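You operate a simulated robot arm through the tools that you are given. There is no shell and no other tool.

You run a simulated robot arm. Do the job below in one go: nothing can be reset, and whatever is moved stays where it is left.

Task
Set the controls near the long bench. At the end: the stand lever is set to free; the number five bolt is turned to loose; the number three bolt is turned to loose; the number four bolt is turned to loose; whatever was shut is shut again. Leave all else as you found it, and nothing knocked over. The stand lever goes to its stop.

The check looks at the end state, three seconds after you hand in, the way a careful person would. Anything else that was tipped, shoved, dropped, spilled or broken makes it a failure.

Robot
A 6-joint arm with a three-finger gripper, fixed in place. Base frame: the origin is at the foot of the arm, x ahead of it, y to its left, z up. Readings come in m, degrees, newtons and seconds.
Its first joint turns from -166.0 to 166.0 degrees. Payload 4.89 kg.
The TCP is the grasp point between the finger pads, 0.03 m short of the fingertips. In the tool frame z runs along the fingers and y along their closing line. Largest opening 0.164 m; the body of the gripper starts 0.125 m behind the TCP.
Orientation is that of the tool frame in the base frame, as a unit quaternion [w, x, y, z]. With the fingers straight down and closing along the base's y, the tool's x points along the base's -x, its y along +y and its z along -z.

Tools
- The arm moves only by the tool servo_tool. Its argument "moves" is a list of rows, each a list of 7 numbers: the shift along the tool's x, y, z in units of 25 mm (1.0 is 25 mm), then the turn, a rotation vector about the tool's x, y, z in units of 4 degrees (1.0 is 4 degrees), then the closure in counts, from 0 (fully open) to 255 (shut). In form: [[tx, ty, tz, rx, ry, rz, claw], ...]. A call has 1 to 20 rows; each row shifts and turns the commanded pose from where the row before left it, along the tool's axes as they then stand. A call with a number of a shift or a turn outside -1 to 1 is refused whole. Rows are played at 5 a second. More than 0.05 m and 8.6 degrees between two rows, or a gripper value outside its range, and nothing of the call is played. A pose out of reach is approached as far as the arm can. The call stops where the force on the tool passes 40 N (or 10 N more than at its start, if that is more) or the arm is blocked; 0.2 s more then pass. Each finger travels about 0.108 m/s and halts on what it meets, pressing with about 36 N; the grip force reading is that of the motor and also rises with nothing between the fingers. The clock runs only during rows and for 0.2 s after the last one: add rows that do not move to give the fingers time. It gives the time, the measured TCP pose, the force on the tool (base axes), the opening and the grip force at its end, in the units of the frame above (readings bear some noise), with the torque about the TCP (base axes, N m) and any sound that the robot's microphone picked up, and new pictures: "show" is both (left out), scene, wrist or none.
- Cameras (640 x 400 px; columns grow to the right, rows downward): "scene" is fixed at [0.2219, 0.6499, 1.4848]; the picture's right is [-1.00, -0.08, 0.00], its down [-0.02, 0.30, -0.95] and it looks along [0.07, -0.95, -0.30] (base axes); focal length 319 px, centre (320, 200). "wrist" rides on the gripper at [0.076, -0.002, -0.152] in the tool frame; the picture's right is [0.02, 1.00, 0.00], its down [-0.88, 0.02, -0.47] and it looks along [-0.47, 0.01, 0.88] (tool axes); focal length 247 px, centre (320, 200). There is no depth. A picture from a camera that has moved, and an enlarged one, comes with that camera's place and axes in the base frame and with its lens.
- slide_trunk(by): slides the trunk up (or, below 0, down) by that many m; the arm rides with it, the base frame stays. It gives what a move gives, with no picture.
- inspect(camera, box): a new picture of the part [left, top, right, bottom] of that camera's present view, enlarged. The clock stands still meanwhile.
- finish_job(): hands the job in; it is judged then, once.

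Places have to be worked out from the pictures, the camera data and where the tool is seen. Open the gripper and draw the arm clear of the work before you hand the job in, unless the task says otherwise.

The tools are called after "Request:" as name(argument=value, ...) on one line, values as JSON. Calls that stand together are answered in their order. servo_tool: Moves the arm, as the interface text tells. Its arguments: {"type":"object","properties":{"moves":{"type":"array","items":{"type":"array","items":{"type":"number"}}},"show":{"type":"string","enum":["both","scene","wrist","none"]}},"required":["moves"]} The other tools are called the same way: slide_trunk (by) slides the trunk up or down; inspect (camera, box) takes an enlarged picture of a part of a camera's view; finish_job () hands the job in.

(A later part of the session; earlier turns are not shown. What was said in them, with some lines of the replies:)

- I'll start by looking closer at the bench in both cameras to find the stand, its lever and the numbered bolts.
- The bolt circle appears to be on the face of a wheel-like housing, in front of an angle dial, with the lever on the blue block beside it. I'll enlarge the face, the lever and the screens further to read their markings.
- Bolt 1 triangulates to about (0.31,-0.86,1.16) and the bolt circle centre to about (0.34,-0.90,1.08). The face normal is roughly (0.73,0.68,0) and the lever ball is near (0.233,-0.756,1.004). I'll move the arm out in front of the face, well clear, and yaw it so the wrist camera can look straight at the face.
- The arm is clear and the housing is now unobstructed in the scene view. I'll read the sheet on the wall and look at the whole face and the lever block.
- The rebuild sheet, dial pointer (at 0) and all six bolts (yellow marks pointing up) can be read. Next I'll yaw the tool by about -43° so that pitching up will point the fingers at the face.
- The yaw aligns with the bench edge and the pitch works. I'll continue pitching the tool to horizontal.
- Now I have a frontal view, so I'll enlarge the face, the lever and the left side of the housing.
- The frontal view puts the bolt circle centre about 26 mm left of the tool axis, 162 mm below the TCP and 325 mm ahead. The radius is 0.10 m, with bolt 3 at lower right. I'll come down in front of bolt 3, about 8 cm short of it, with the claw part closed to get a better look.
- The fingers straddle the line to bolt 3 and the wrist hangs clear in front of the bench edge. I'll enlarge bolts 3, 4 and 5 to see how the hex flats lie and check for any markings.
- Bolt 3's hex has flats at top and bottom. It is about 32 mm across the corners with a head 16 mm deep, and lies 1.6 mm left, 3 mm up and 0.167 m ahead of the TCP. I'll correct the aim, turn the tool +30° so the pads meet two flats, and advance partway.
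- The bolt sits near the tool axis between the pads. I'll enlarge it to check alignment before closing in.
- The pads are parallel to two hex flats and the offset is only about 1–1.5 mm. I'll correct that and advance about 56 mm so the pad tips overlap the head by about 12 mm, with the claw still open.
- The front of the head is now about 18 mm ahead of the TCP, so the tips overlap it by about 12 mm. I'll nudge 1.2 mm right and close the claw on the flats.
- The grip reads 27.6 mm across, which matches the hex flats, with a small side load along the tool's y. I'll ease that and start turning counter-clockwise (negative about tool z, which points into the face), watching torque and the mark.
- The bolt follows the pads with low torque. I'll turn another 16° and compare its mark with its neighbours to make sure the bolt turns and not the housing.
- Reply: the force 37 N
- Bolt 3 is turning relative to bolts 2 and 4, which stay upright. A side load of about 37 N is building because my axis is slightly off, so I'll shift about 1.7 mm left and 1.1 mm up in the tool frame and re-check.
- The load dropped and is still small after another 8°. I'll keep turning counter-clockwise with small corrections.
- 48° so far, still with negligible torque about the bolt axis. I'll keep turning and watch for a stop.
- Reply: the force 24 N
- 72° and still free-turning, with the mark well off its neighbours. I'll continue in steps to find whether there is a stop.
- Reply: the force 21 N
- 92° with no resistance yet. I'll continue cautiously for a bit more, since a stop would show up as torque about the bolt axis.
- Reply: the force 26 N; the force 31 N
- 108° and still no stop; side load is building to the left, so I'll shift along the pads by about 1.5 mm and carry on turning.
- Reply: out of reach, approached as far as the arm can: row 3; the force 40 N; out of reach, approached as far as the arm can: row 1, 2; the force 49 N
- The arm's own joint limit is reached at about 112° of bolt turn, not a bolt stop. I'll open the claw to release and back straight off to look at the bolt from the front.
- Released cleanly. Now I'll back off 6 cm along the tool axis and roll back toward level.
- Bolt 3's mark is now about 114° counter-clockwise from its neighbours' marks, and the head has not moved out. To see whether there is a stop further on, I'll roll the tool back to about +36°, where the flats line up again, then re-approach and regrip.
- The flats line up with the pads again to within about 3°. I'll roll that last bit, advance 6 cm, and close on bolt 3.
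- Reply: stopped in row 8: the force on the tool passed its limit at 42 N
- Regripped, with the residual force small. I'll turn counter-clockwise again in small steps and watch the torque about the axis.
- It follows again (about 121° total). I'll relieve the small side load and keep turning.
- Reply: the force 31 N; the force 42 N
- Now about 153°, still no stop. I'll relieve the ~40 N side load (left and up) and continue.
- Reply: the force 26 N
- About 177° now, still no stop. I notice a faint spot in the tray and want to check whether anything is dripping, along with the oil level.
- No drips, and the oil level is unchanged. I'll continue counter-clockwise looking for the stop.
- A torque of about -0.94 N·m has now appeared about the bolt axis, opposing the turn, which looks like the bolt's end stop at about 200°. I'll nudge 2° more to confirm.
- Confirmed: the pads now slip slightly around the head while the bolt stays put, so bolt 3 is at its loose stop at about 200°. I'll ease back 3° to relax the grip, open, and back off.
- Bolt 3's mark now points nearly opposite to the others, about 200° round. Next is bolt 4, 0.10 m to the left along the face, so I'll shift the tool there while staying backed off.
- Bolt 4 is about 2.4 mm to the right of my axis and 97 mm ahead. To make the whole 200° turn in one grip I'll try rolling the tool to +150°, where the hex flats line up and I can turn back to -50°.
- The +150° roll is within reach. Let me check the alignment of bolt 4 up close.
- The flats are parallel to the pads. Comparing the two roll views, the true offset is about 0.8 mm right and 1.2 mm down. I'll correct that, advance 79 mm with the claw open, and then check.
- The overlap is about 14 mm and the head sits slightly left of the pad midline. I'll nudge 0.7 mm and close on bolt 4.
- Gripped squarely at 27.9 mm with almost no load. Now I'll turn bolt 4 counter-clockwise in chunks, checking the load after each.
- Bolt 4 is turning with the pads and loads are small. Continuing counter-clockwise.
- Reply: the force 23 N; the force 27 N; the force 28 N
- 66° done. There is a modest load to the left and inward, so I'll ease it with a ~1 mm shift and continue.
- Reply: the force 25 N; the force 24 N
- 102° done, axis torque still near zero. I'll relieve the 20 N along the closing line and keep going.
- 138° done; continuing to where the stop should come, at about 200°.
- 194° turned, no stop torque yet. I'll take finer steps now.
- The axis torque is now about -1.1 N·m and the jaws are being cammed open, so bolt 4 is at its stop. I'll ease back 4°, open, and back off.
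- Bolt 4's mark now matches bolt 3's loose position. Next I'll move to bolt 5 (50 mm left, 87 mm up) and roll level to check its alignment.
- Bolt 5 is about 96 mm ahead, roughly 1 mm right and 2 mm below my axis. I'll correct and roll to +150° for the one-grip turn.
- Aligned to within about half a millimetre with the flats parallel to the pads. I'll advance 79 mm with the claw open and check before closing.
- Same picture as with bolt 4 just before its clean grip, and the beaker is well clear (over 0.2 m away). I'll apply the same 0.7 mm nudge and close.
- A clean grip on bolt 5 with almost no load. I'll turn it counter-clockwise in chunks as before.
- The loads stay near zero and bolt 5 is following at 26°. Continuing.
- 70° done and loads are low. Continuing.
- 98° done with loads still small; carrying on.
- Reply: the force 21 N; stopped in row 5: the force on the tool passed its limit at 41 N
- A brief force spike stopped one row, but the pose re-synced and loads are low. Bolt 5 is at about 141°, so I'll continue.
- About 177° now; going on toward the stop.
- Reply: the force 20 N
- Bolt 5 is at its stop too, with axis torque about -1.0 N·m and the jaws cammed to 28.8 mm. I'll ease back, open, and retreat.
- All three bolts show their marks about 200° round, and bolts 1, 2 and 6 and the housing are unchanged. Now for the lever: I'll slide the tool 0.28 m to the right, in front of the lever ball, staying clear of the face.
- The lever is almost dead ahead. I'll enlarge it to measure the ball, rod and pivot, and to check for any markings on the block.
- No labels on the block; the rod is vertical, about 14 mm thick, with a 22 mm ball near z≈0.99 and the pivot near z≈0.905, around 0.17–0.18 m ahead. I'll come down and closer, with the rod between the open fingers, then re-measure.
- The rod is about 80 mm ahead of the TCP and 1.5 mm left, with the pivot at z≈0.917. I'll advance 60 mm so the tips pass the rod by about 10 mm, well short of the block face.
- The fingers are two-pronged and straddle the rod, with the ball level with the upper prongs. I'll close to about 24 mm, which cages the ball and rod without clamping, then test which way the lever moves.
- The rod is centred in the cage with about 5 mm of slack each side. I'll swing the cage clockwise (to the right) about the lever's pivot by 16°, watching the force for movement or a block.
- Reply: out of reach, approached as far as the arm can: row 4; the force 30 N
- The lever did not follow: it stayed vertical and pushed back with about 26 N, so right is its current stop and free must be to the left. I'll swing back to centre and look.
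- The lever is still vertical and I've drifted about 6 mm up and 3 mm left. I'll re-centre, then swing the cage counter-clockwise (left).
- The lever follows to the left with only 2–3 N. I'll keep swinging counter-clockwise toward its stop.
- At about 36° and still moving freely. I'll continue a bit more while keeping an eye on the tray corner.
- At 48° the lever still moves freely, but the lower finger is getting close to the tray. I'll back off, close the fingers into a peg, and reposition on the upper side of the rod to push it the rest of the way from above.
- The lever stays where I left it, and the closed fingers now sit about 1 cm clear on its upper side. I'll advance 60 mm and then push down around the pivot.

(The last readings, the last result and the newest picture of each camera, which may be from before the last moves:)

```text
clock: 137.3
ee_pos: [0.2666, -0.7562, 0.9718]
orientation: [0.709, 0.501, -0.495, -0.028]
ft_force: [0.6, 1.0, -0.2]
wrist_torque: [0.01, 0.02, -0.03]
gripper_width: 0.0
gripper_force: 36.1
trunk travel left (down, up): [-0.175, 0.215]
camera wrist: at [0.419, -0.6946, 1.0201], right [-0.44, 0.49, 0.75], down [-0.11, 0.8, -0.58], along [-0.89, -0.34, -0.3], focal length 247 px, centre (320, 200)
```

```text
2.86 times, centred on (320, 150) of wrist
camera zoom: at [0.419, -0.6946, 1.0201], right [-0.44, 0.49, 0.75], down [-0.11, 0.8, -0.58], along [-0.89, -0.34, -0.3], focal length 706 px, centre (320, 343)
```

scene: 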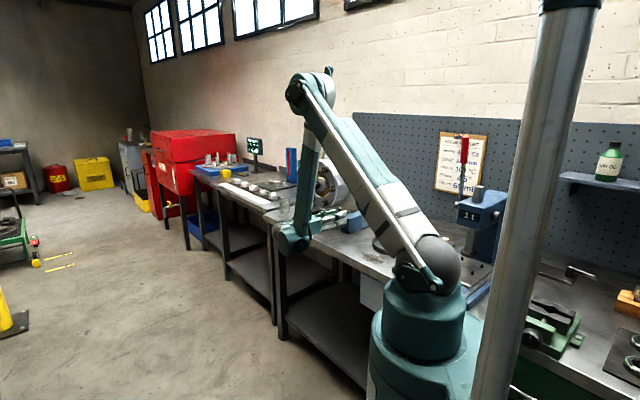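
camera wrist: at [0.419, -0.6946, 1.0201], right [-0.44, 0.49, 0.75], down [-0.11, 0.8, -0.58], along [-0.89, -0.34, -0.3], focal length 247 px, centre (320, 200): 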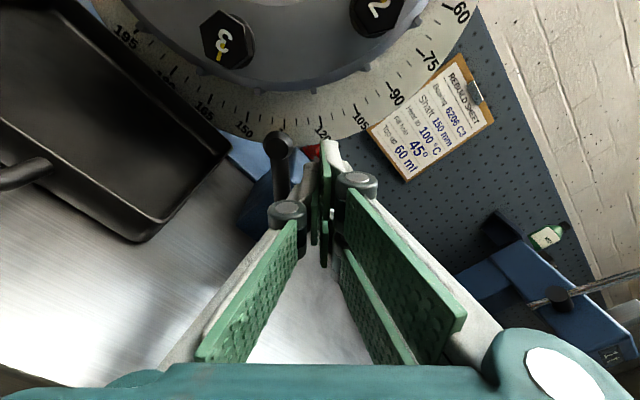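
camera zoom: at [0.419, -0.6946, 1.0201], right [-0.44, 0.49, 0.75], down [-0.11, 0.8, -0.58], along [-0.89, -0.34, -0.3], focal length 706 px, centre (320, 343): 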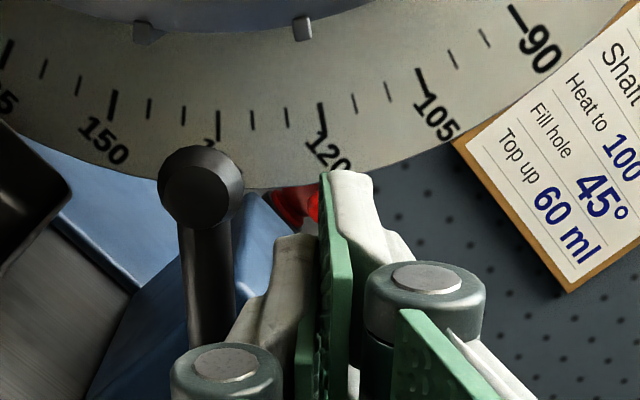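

Clear and in position. I'll close the gap and sweep the peg around the pivot, pushing the lever further left and down.

Request:
servo_tool(moves=[[0, -0.3, 0, 0, 0, 0, 255], [0.06, -0.137, 0, 0, 0, -1, 255], [0.06, -0.137, 0, 0, 0, -1, 255], [0.06, -0.137, 0, 0, 0, -1, 255], [0, 0, 0, 0, 0, 0, 255]], show="wrist")

Request:
inspect(camera="wrist", box=[220, 80, 420, 220])

```text
clock: 138.5
ee_pos: [0.2774, -0.7701, 0.9579]
orientation: [0.703, 0.55, -0.44, -0.103]
ft_force: [-0.2, -0.4, 0.2]
wrist_torque: [-0.01, -0.01, 0.0]
gripper_width: 0.0
gripper_force: 36.2
trunk travel left (down, up): [-0.175, 0.215]
camera wrist: at [0.4355, -0.7131, 0.9951], right [-0.33, 0.36, 0.87], down [-0.18, 0.88, -0.43], along [-0.93, -0.3, -0.22], focal length 247 px, centre (320, 200)
```

wrist: 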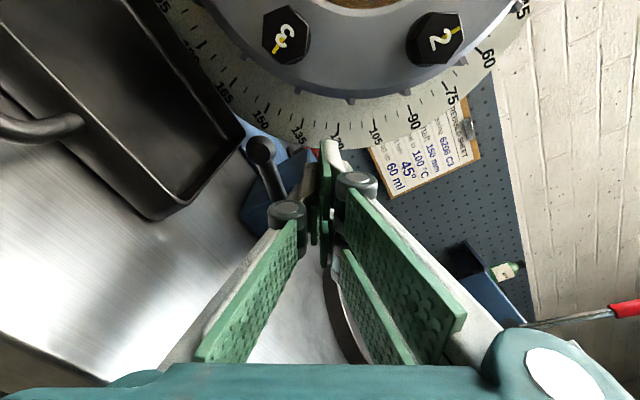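

```text
2.86 times, centred on (320, 150) of wrist
camera zoom: at [0.4355, -0.7131, 0.9951], right [-0.33, 0.36, 0.87], down [-0.18, 0.88, -0.43], along [-0.93, -0.3, -0.22], focal length 706 px, centre (320, 343)
```

zoom: 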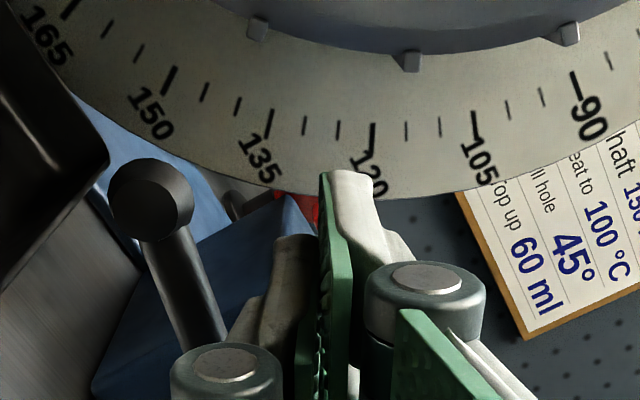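

The lever has moved ahead of the peg on its own and now leans to roughly 80°, with no force on the tool. I'll wait a moment and look again to see whether it is resting.

Request:
servo_tool(moves=[[0, 0, 0, 0, 0, 0, 255], [0, 0, 0, 0, 0, 0, 255], [0, 0, 0, 0, 0, 0, 255]], show="both")

Request:
inspect(camera="wrist", box=[200, 80, 360, 220])

Request:
inspect(camera="scene", box=[300, 190, 380, 245])

```text
clock: 139.3
ee_pos: [0.2785, -0.7691, 0.9587]
orientation: [0.702, 0.55, -0.44, -0.103]
ft_force: [-0.3, 0.0, -0.7]
wrist_torque: [0.0, -0.01, 0.0]
gripper_width: 0.0
gripper_force: 36.2
trunk travel left (down, up): [-0.175, 0.215]
camera wrist: at [0.4354, -0.7131, 0.9953], right [-0.33, 0.36, 0.87], down [-0.18, 0.88, -0.43], along [-0.93, -0.3, -0.22], focal length 247 px, centre (320, 200)
```

scene: 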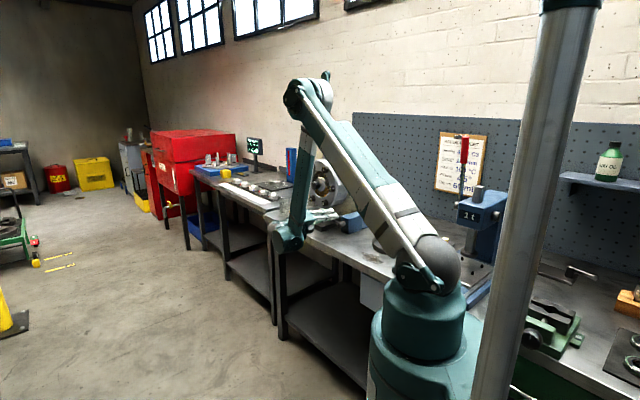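
wrist: 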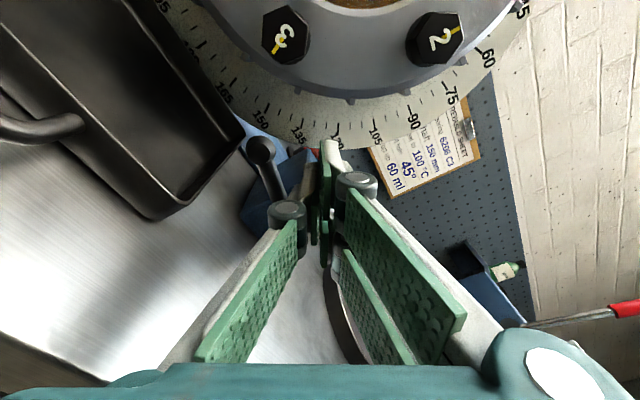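

```text
2.86 times, centred on (280, 150) of wrist
camera zoom: at [0.4354, -0.7131, 0.9953], right [-0.33, 0.36, 0.87], down [-0.18, 0.88, -0.43], along [-0.93, -0.3, -0.22], focal length 706 px, centre (434, 343)
```

zoom: 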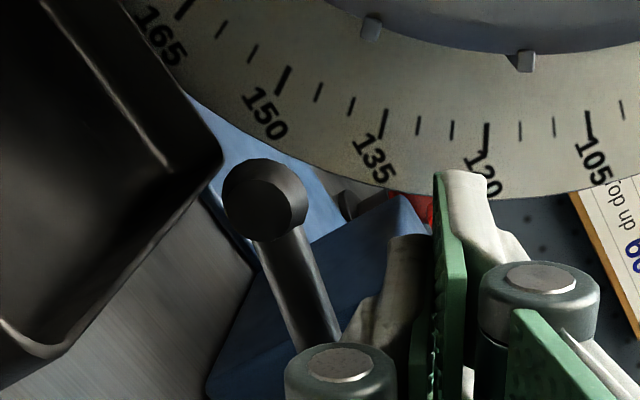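

```text
7.27 times, centred on (340, 218) of scene
camera zoom: at [0.2219, 0.6499, 1.4848], right [-1.0, -0.08, 0.0], down [-0.02, 0.3, -0.95], along [0.07, -0.95, -0.3], focal length 2322 px, centre (174, 73)
```

zoom: 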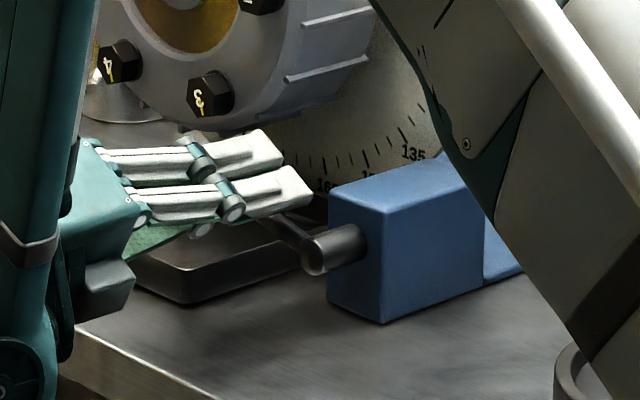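

It rests at about 80° with no load. To make sure it is hard on its stop, I'll sweep the peg further until I feel resistance.

Request:
servo_tool(moves=[[0.06, -0.137, 0, 0, 0, -1, 255], [0.06, -0.137, 0, 0, 0, -1, 255], [0.06, -0.137, 0, 0, 0, -1, 255], [0, 0, 0, 0, 0, 0, 255]], show="none")

Request:
servo_tool(moves=[[0.06, -0.137, 0, 0, 0, -1, 255], [0.06, -0.137, 0, 0, 0, -1, 255], [0, 0, 0, 0, 0, 0, 255]], show="wrist")

Request:
inspect(camera="wrist", box=[200, 80, 360, 220])

```text
clock: 140.3
ee_pos: [0.2832, -0.7738, 0.9512]
orientation: [0.688, 0.592, -0.38, -0.176]
ft_force: [0.2, -0.3, -0.1]
wrist_torque: [0.01, -0.01, 0.0]
gripper_width: 0.0
gripper_force: 36.5
trunk travel left (down, up): [-0.175, 0.215]
```

```text
clock: 141.1
ee_pos: [0.2856, -0.7781, 0.9456]
orientation: [0.674, 0.618, -0.337, -0.224]
ft_force: [1.1, 1.2, 4.4]
wrist_torque: [-0.12, 0.02, 0.03]
gripper_width: 0.0001
gripper_force: 36.2
trunk travel left (down, up): [-0.175, 0.215]
camera wrist: at [0.4502, -0.7299, 0.9569], right [-0.1, 0.12, 0.99], down [-0.25, 0.96, -0.14], along [-0.96, -0.26, -0.07], focal length 247 px, centre (320, 200)
```

wrist: 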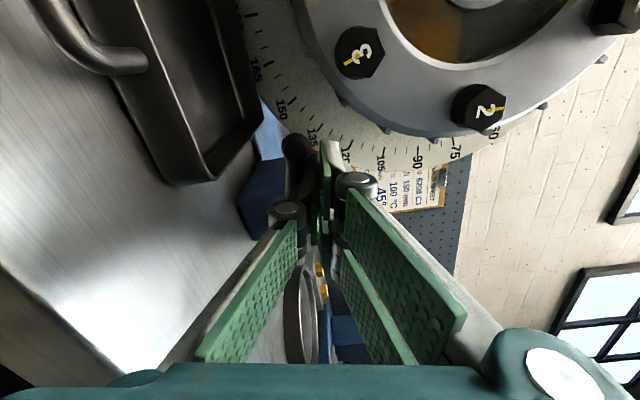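

```text
2.86 times, centred on (280, 150) of wrist
camera zoom: at [0.4502, -0.7299, 0.9569], right [-0.1, 0.12, 0.99], down [-0.25, 0.96, -0.14], along [-0.96, -0.26, -0.07], focal length 706 px, centre (434, 343)
```

zoom: 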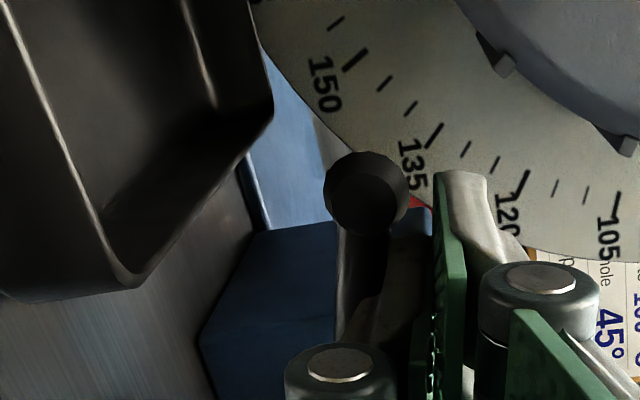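

The peg is now touching the rod, which lies about 80° from vertical (4 N). I'll push down in small steps without further roll until it resists.

Request:
servo_tool(moves=[[0, -0.1, 0, 0, 0, 0, 255], [0, -0.1, 0, 0, 0, 0, 255], [0, 0, 0, 0, 0, 0, 255]], show="none")

Request:
servo_tool(moves=[[0, -0.1, 0, 0, 0, 0, 255], [0, -0.1, 0, 0, 0, 0, 255], [0, 0, 0, 0, 0, 0, 255]], show="wrist")

Request:
inspect(camera="wrist", box=[200, 80, 360, 220])

```text
clock: 141.7
ee_pos: [0.2871, -0.7788, 0.9446]
orientation: [0.676, 0.616, -0.337, -0.223]
ft_force: [0.3, 4.3, 23.6]
wrist_torque: [-0.55, 0.15, -0.01]
gripper_width: 0.0
gripper_force: 36.2
trunk travel left (down, up): [-0.175, 0.215]
stopped in row 3: the force on the tool passed its limit at 45 N (the readings are from after the stop); the commanded pose is now the measured one
```

```text
clock: 142.1
ee_pos: [0.2864, -0.7788, 0.9426]
orientation: [0.677, 0.615, -0.337, -0.224]
ft_force: [-0.8, 7.1, 26.8]
wrist_torque: [-0.61, 0.18, -0.05]
gripper_width: 0.0
gripper_force: 36.7
trunk travel left (down, up): [-0.175, 0.215]
stopped in row 2: the force on the tool passed its limit at 44 N (the readings are from after the stop); the commanded pose is now the measured one
camera wrist: at [0.4502, -0.7296, 0.9544], right [-0.1, 0.13, 0.99], down [-0.25, 0.96, -0.15], along [-0.96, -0.26, -0.06], focal length 247 px, centre (320, 200)
```

wrist: 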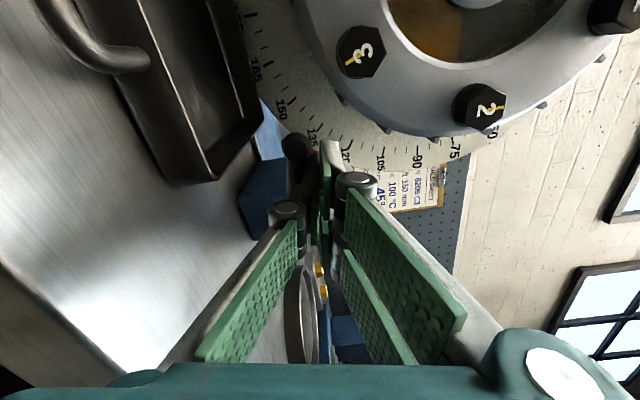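

```text
2.86 times, centred on (280, 150) of wrist
camera zoom: at [0.4502, -0.7296, 0.9544], right [-0.1, 0.13, 0.99], down [-0.25, 0.96, -0.15], along [-0.96, -0.26, -0.06], focal length 706 px, centre (434, 343)
```

zoom: 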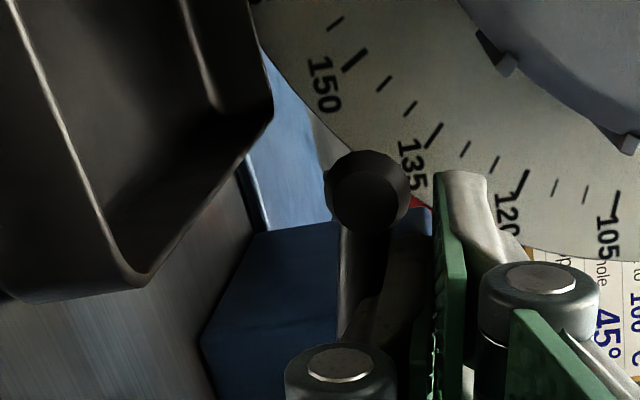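

The push is met by a firm ~45 N reaction acting right at the rod (about 62 mm from the pivot), where the lever previously moved with 2–3 N, so it is on its stop. I'll lift the peg off, back away, and verify.

Request:
servo_tool(moves=[[0, 0.4, 0, 0, 0, 0, 255], [0, 0.4, 0, 0, 0, 0, 255], [0, 0, -0.8, 0, 0, 0, 255], [0, 0, -0.8, 0, 0, 0, 255], [0, 0, -0.8, 0, 0, 0, 255], [0, 0, -0.8, 0, 0, 0, 255], [0, 0, -0.8, 0, 0, 0, 255], [0, 0, -0.8, 0, 0, 0, 255]], show="none")

Request:
servo_tool(moves=[[0, 0, 0, 0, 0, 1, 200], [0, 0, 0, 0, 0, 1, 150], [0, 0, 0, 0, 0, 1, 150], [0, 0, 0, 0, 0, 1, 150], [0, 0, 0, 0, 0, 1, 150], [0, 0, 0, 0, 0, 1, 150], [0, 0, 0, 0, 0, 1, 150], [0, 0, 0, 0, 0, 1, 150], [0, 0, 0, 0, 0, 1, 150], [0, 0, 0, 0, 0, 1, 150], [0, 0, 0, 0, 0, 1, 150], [0, 0, 0, 0, 0, 1, 150], [0, 0, 0, 0, 0, 1, 150], [0, 0, 0, 0, 0, 1, 150], [0, 0, 0, 0, 0, 1, 150], [0, 0, 0, 0, 0, 1, 150], [0, 0, 0, 0, 0, 1, 150], [0, 0, 0, 0, 0, 1, 150], [0, 0, 0, 0, 0, 1, 150], [0, 0, 0, 0, 0, 1, 150]], show="both")

Request:
inspect(camera="wrist", box=[200, 80, 400, 250])

```text
clock: 143.9
ee_pos: [0.3717, -0.6971, 0.959]
orientation: [0.677, 0.615, -0.336, -0.224]
ft_force: [-0.6, -0.4, -0.4]
wrist_torque: [-0.02, 0.02, 0.01]
gripper_width: 0.0001
gripper_force: 35.4
trunk travel left (down, up): [-0.175, 0.215]
```

```text
clock: 148.1
ee_pos: [0.3718, -0.6949, 0.9611]
orientation: [0.662, 0.254, -0.653, 0.264]
ft_force: [0.3, 0.2, -0.5]
wrist_torque: [-0.01, 0.02, 0.04]
gripper_width: 0.0678
gripper_force: 0.0
trunk travel left (down, up): [-0.175, 0.215]
camera wrist: at [0.4865, -0.5908, 1.0353], right [-0.68, 0.73, 0.01], down [0.33, 0.32, -0.89], along [-0.65, -0.6, -0.46], focal length 247 px, centre (320, 200)
```

scene: 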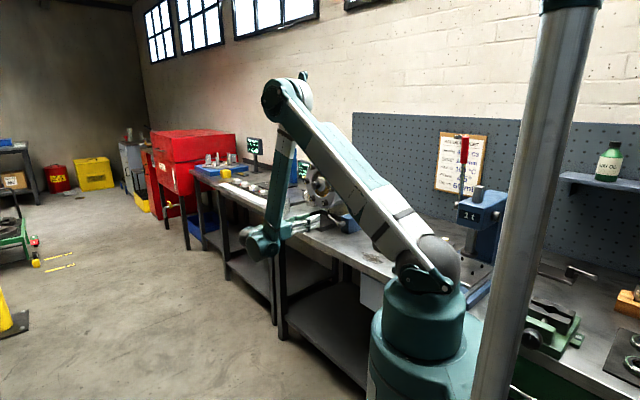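
wrist: 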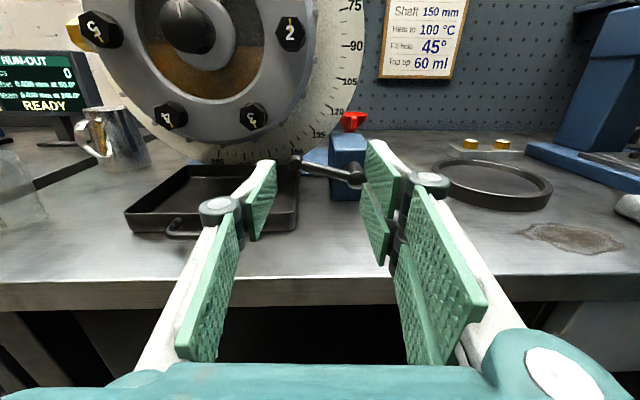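

```text
2.35 times, centred on (300, 165) of wrist
camera zoom: at [0.4865, -0.5908, 1.0353], right [-0.68, 0.73, 0.01], down [0.33, 0.32, -0.89], along [-0.65, -0.6, -0.46], focal length 581 px, centre (367, 282)
```

zoom: 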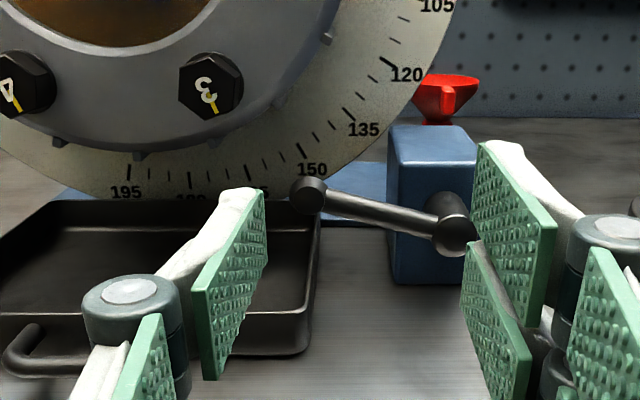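

The lever now lies to the left near horizontal. I'll raise the arm clear to check it from the scene camera, in particular that it is the lever's own stop and not the tray that holds it.

Request:
servo_tool(moves=[[0.8, 0.8, -0.8, 0, 0, 0, 100], [0.8, 0.8, -0.8, 0, 0, 0, 50], [0.9, 0.8, -0.4, 0, 0, 0, 0], [0.9, 0.8, 0, 0, 0, 0, 0], [0.9, 0.8, 0, 0, 0, 0, 0], [0.9, 0.8, 0, 0, 0, 0, 0], [0.9, 0.8, 0, 0, 0, 0, 0], [0.9, 0, 0, 0, 0, 0, 0], [0.9, 0, 0, 0, 0, 0, 0]], show="both")

Request:
inspect(camera="scene", box=[295, 145, 385, 245])

Request:
inspect(camera="scene", box=[300, 195, 370, 240])

Request:
inspect(camera="wrist", box=[60, 100, 320, 260])

```text
clock: 150.1
ee_pos: [0.3122, -0.5561, 1.1573]
orientation: [0.662, 0.256, -0.653, 0.263]
ft_force: [0.3, 0.1, -0.2]
wrist_torque: [-0.02, 0.06, -0.1]
gripper_width: 0.1638
gripper_force: 0.1
trunk travel left (down, up): [-0.175, 0.215]
camera wrist: at [0.4265, -0.4517, 1.231], right [-0.68, 0.73, 0.02], down [0.33, 0.32, -0.89], along [-0.65, -0.6, -0.46], focal length 247 px, centre (320, 200)
```

scene: 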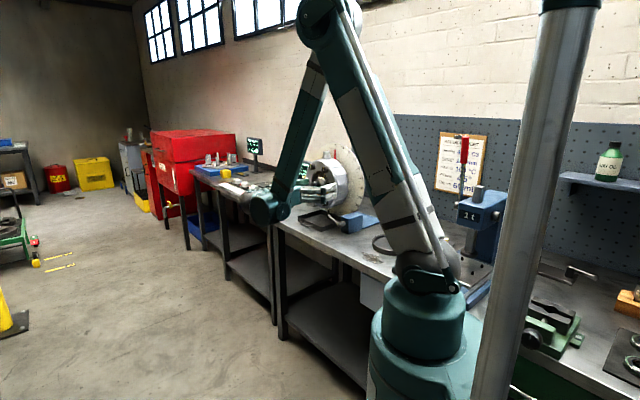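
wrist: 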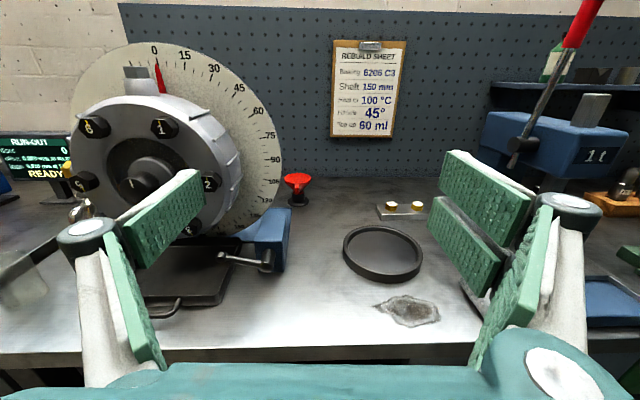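

```text
4.00 times, centred on (340, 195) of scene
camera zoom: at [0.2219, 0.6499, 1.4848], right [-1.0, -0.08, 0.0], down [-0.02, 0.3, -0.95], along [0.07, -0.95, -0.3], focal length 1277 px, centre (240, 220)
```

zoom: 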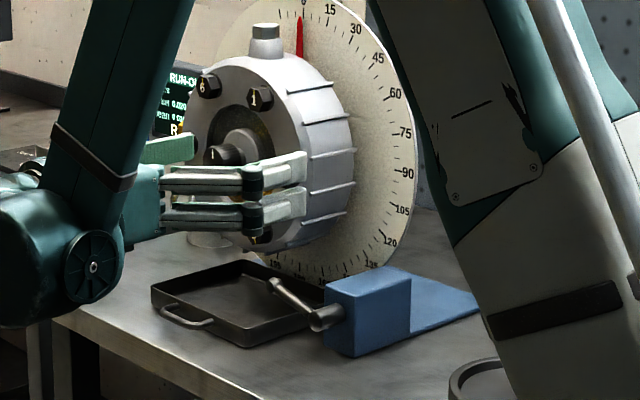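

```text
8.89 times, centred on (335, 218) of scene
camera zoom: at [0.2219, 0.6499, 1.4848], right [-1.0, -0.08, 0.0], down [-0.02, 0.3, -0.95], along [0.07, -0.95, -0.3], focal length 2838 px, centre (187, 44)
```

zoom: 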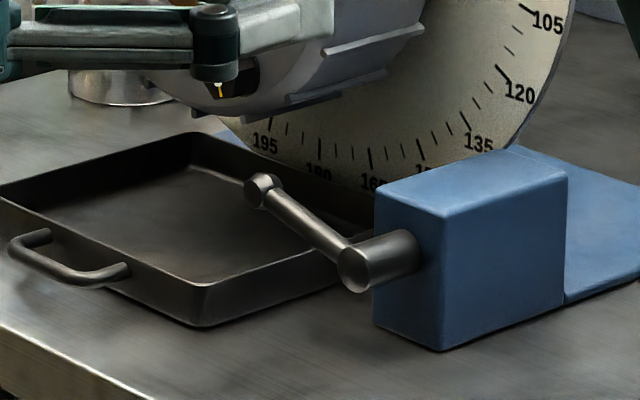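

```text
2.46 times, centred on (190, 180) of wrist
camera zoom: at [0.4265, -0.4517, 1.231], right [-0.68, 0.73, 0.02], down [0.33, 0.32, -0.89], along [-0.65, -0.6, -0.46], focal length 608 px, centre (640, 249)
```

zoom: 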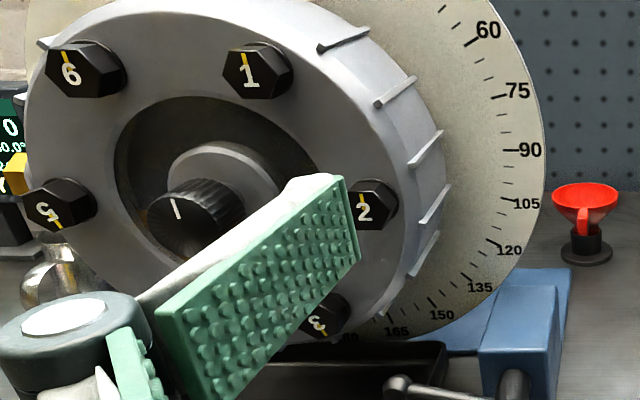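

The pointer still reads 0, the housing hasn't turned, and the ball hangs about 3 cm above the tray rim, so the stop is the lever's own. I'll repeat an early enlargement of the same box to compare the tray and everything else with how I found them.

Request:
inspect(camera="scene", box=[290, 135, 370, 245])

Request:
inspect(camera="scene", box=[140, 110, 340, 230])

```text
3.64 times, centred on (330, 190) of scene
camera zoom: at [0.2219, 0.6499, 1.4848], right [-1.0, -0.08, 0.0], down [-0.02, 0.3, -0.95], along [0.07, -0.95, -0.3], focal length 1161 px, centre (284, 236)
```

zoom: 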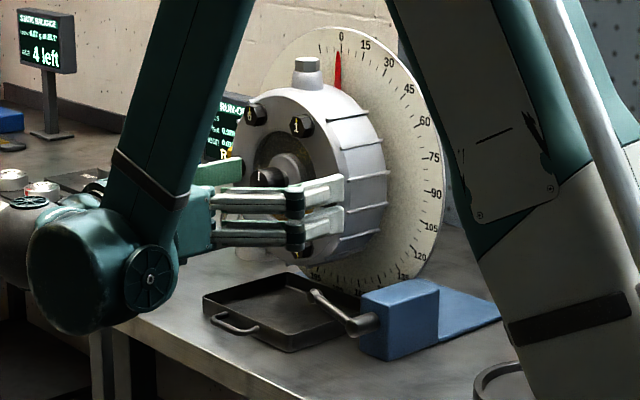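

```text
3.20 times, centred on (240, 170) of scene
camera zoom: at [0.2219, 0.6499, 1.4848], right [-1.0, -0.08, 0.0], down [-0.02, 0.3, -0.95], along [0.07, -0.95, -0.3], focal length 1022 px, centre (576, 296)
```

zoom: 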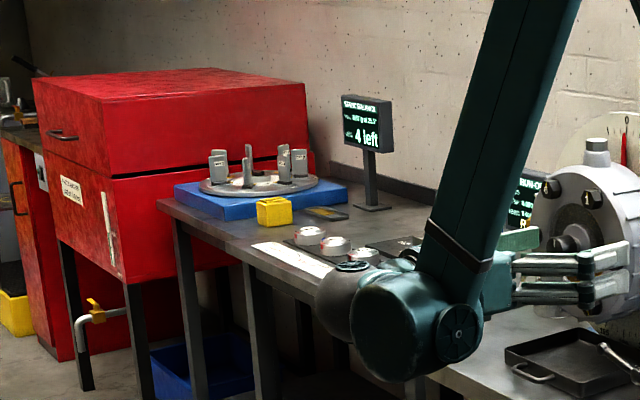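

The tray, dial pointer, jug, beaker and neighbours match the first pictures. I'll draw the arm back and up, taking a last frontal look at the bolts and lever on the way.

Request:
servo_tool(moves=[[0.6, -0.8, -0.8, 0, 0, 0, 0], [0.6, -0.8, -0.8, 0, 0, 0, 0], [0.6, -0.8, -0.8, 0, 0, 0, 0], [0.6, -0.8, -0.8, 0, 0, 0, 0], [0.6, -0.8, -0.6, 0, 0, 0, 0], [0, 0, 0, 0, 0, 0, 0]], show="wrist")

Request:
inspect(camera="wrist", box=[180, 70, 380, 290])

```text
clock: 151.5
ee_pos: [0.4533, -0.5641, 1.2289]
orientation: [0.663, 0.255, -0.653, 0.263]
ft_force: [0.9, 0.1, -0.6]
wrist_torque: [0.02, 0.0, -0.01]
gripper_width: 0.1641
gripper_force: 0.0
trunk travel left (down, up): [-0.175, 0.215]
camera wrist: at [0.5665, -0.4598, 1.3046], right [-0.68, 0.73, 0.02], down [0.33, 0.32, -0.89], along [-0.65, -0.6, -0.46], focal length 247 px, centre (320, 200)
```

wrist: 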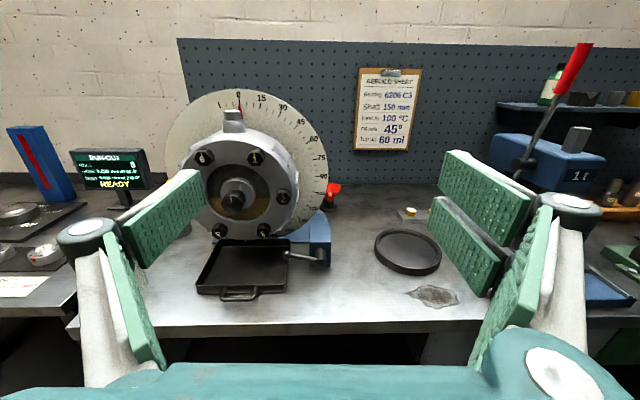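

```text
1.82 times, centred on (280, 180) of wrist
camera zoom: at [0.5665, -0.4598, 1.3046], right [-0.68, 0.73, 0.02], down [0.33, 0.32, -0.89], along [-0.65, -0.6, -0.46], focal length 449 px, centre (393, 236)
```

zoom: 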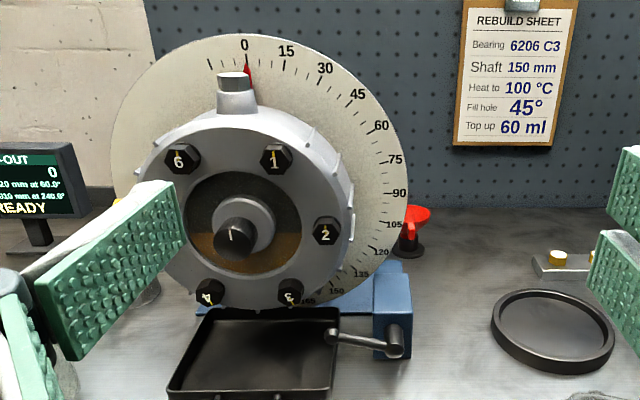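

Bolts 3 and 4 and the lever look right. I'll shift left a little to bring bolt 5 into view, then confirm all of them at higher zoom.

Request:
servo_tool(moves=[[0, -0.9, -0.2, 0, 0, 0, 0], [0, -0.9, -0.2, 0, 0, 0, 0], [0, -0.9, -0.2, 0, 0, 0, 0], [0, -0.9, -0.2, 0, 0, 0, 0], [0, 0, 0, 0, 0, 0, 0]], show="wrist")

Request:
inspect(camera="wrist", box=[230, 110, 370, 250])

Request:
inspect(camera="wrist", box=[270, 200, 400, 290])

```text
clock: 152.7
ee_pos: [0.5294, -0.616, 1.2297]
orientation: [0.661, 0.257, -0.654, 0.264]
ft_force: [0.7, -0.1, 0.1]
wrist_torque: [0.0, 0.01, 0.0]
gripper_width: 0.1638
gripper_force: 0.0
trunk travel left (down, up): [-0.175, 0.215]
camera wrist: at [0.6429, -0.5111, 1.3049], right [-0.68, 0.73, 0.02], down [0.33, 0.32, -0.89], along [-0.65, -0.6, -0.46], focal length 247 px, centre (320, 200)
```

wrist: 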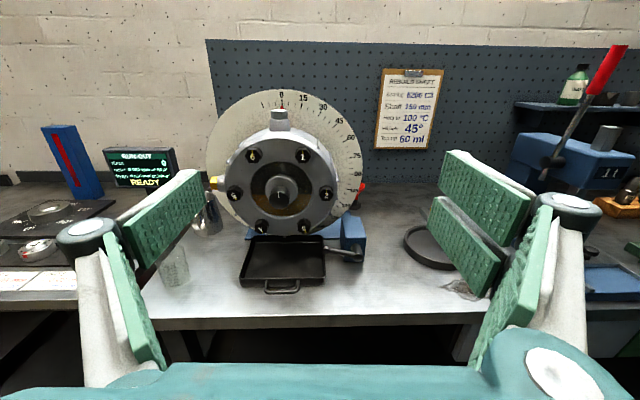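

```text
2.86 times, centred on (300, 180) of wrist
camera zoom: at [0.6429, -0.5111, 1.3049], right [-0.68, 0.73, 0.02], down [0.33, 0.32, -0.89], along [-0.65, -0.6, -0.46], focal length 706 px, centre (377, 257)
```

zoom: 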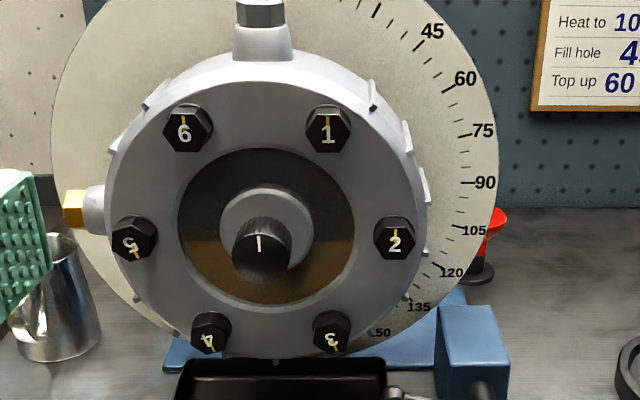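

```text
4.44 times, centred on (335, 245) of wrist
camera zoom: at [0.6429, -0.5111, 1.3049], right [-0.68, 0.73, 0.02], down [0.33, 0.32, -0.89], along [-0.65, -0.6, -0.46], focal length 1098 px, centre (253, 0)
```

zoom: 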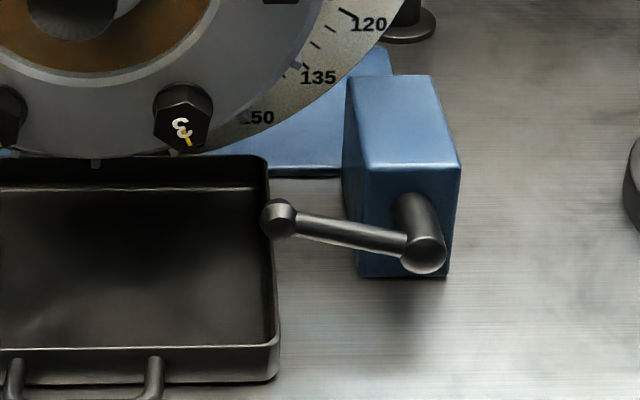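

Bolts 3, 4 and 5 all sit about 200° round at their loose stops, while bolts 1, 2 and 6, the knob, the dial (0), the plugs and the tray are as I found them. The lever rests on its free stop. The gripper is open and about 0.3 m clear of the work, so I'm handing in.

Request:
finish_job()

```text
The job is handed in.
```

The job is handed in. The stand lever is set to free, and bolts three, four and five are all turned to loose.

- **Bolts:** I turned each one counter-clockwise, about 200°, until it met its end stop. The panel has no tight or loose markings, so I took counter-clockwise as loosening.
- **Lever:** It would not move to the right from upright. It swung freely to the left until it came against a firm stop at about 75–80°. The block has no labels either, so I took that end as free. The lever hangs about 3 cm above the tray rim and does not touch it.
- **Everything else:** The last pictures show bolts one, two and six unmoved and the dial still at 0. The plugs, oil level and tray are as I found them, and nothing had dripped or tipped over. I opened nothing, so nothing needed shutting again.

The gripper is open and about 0.3 m back from the work.
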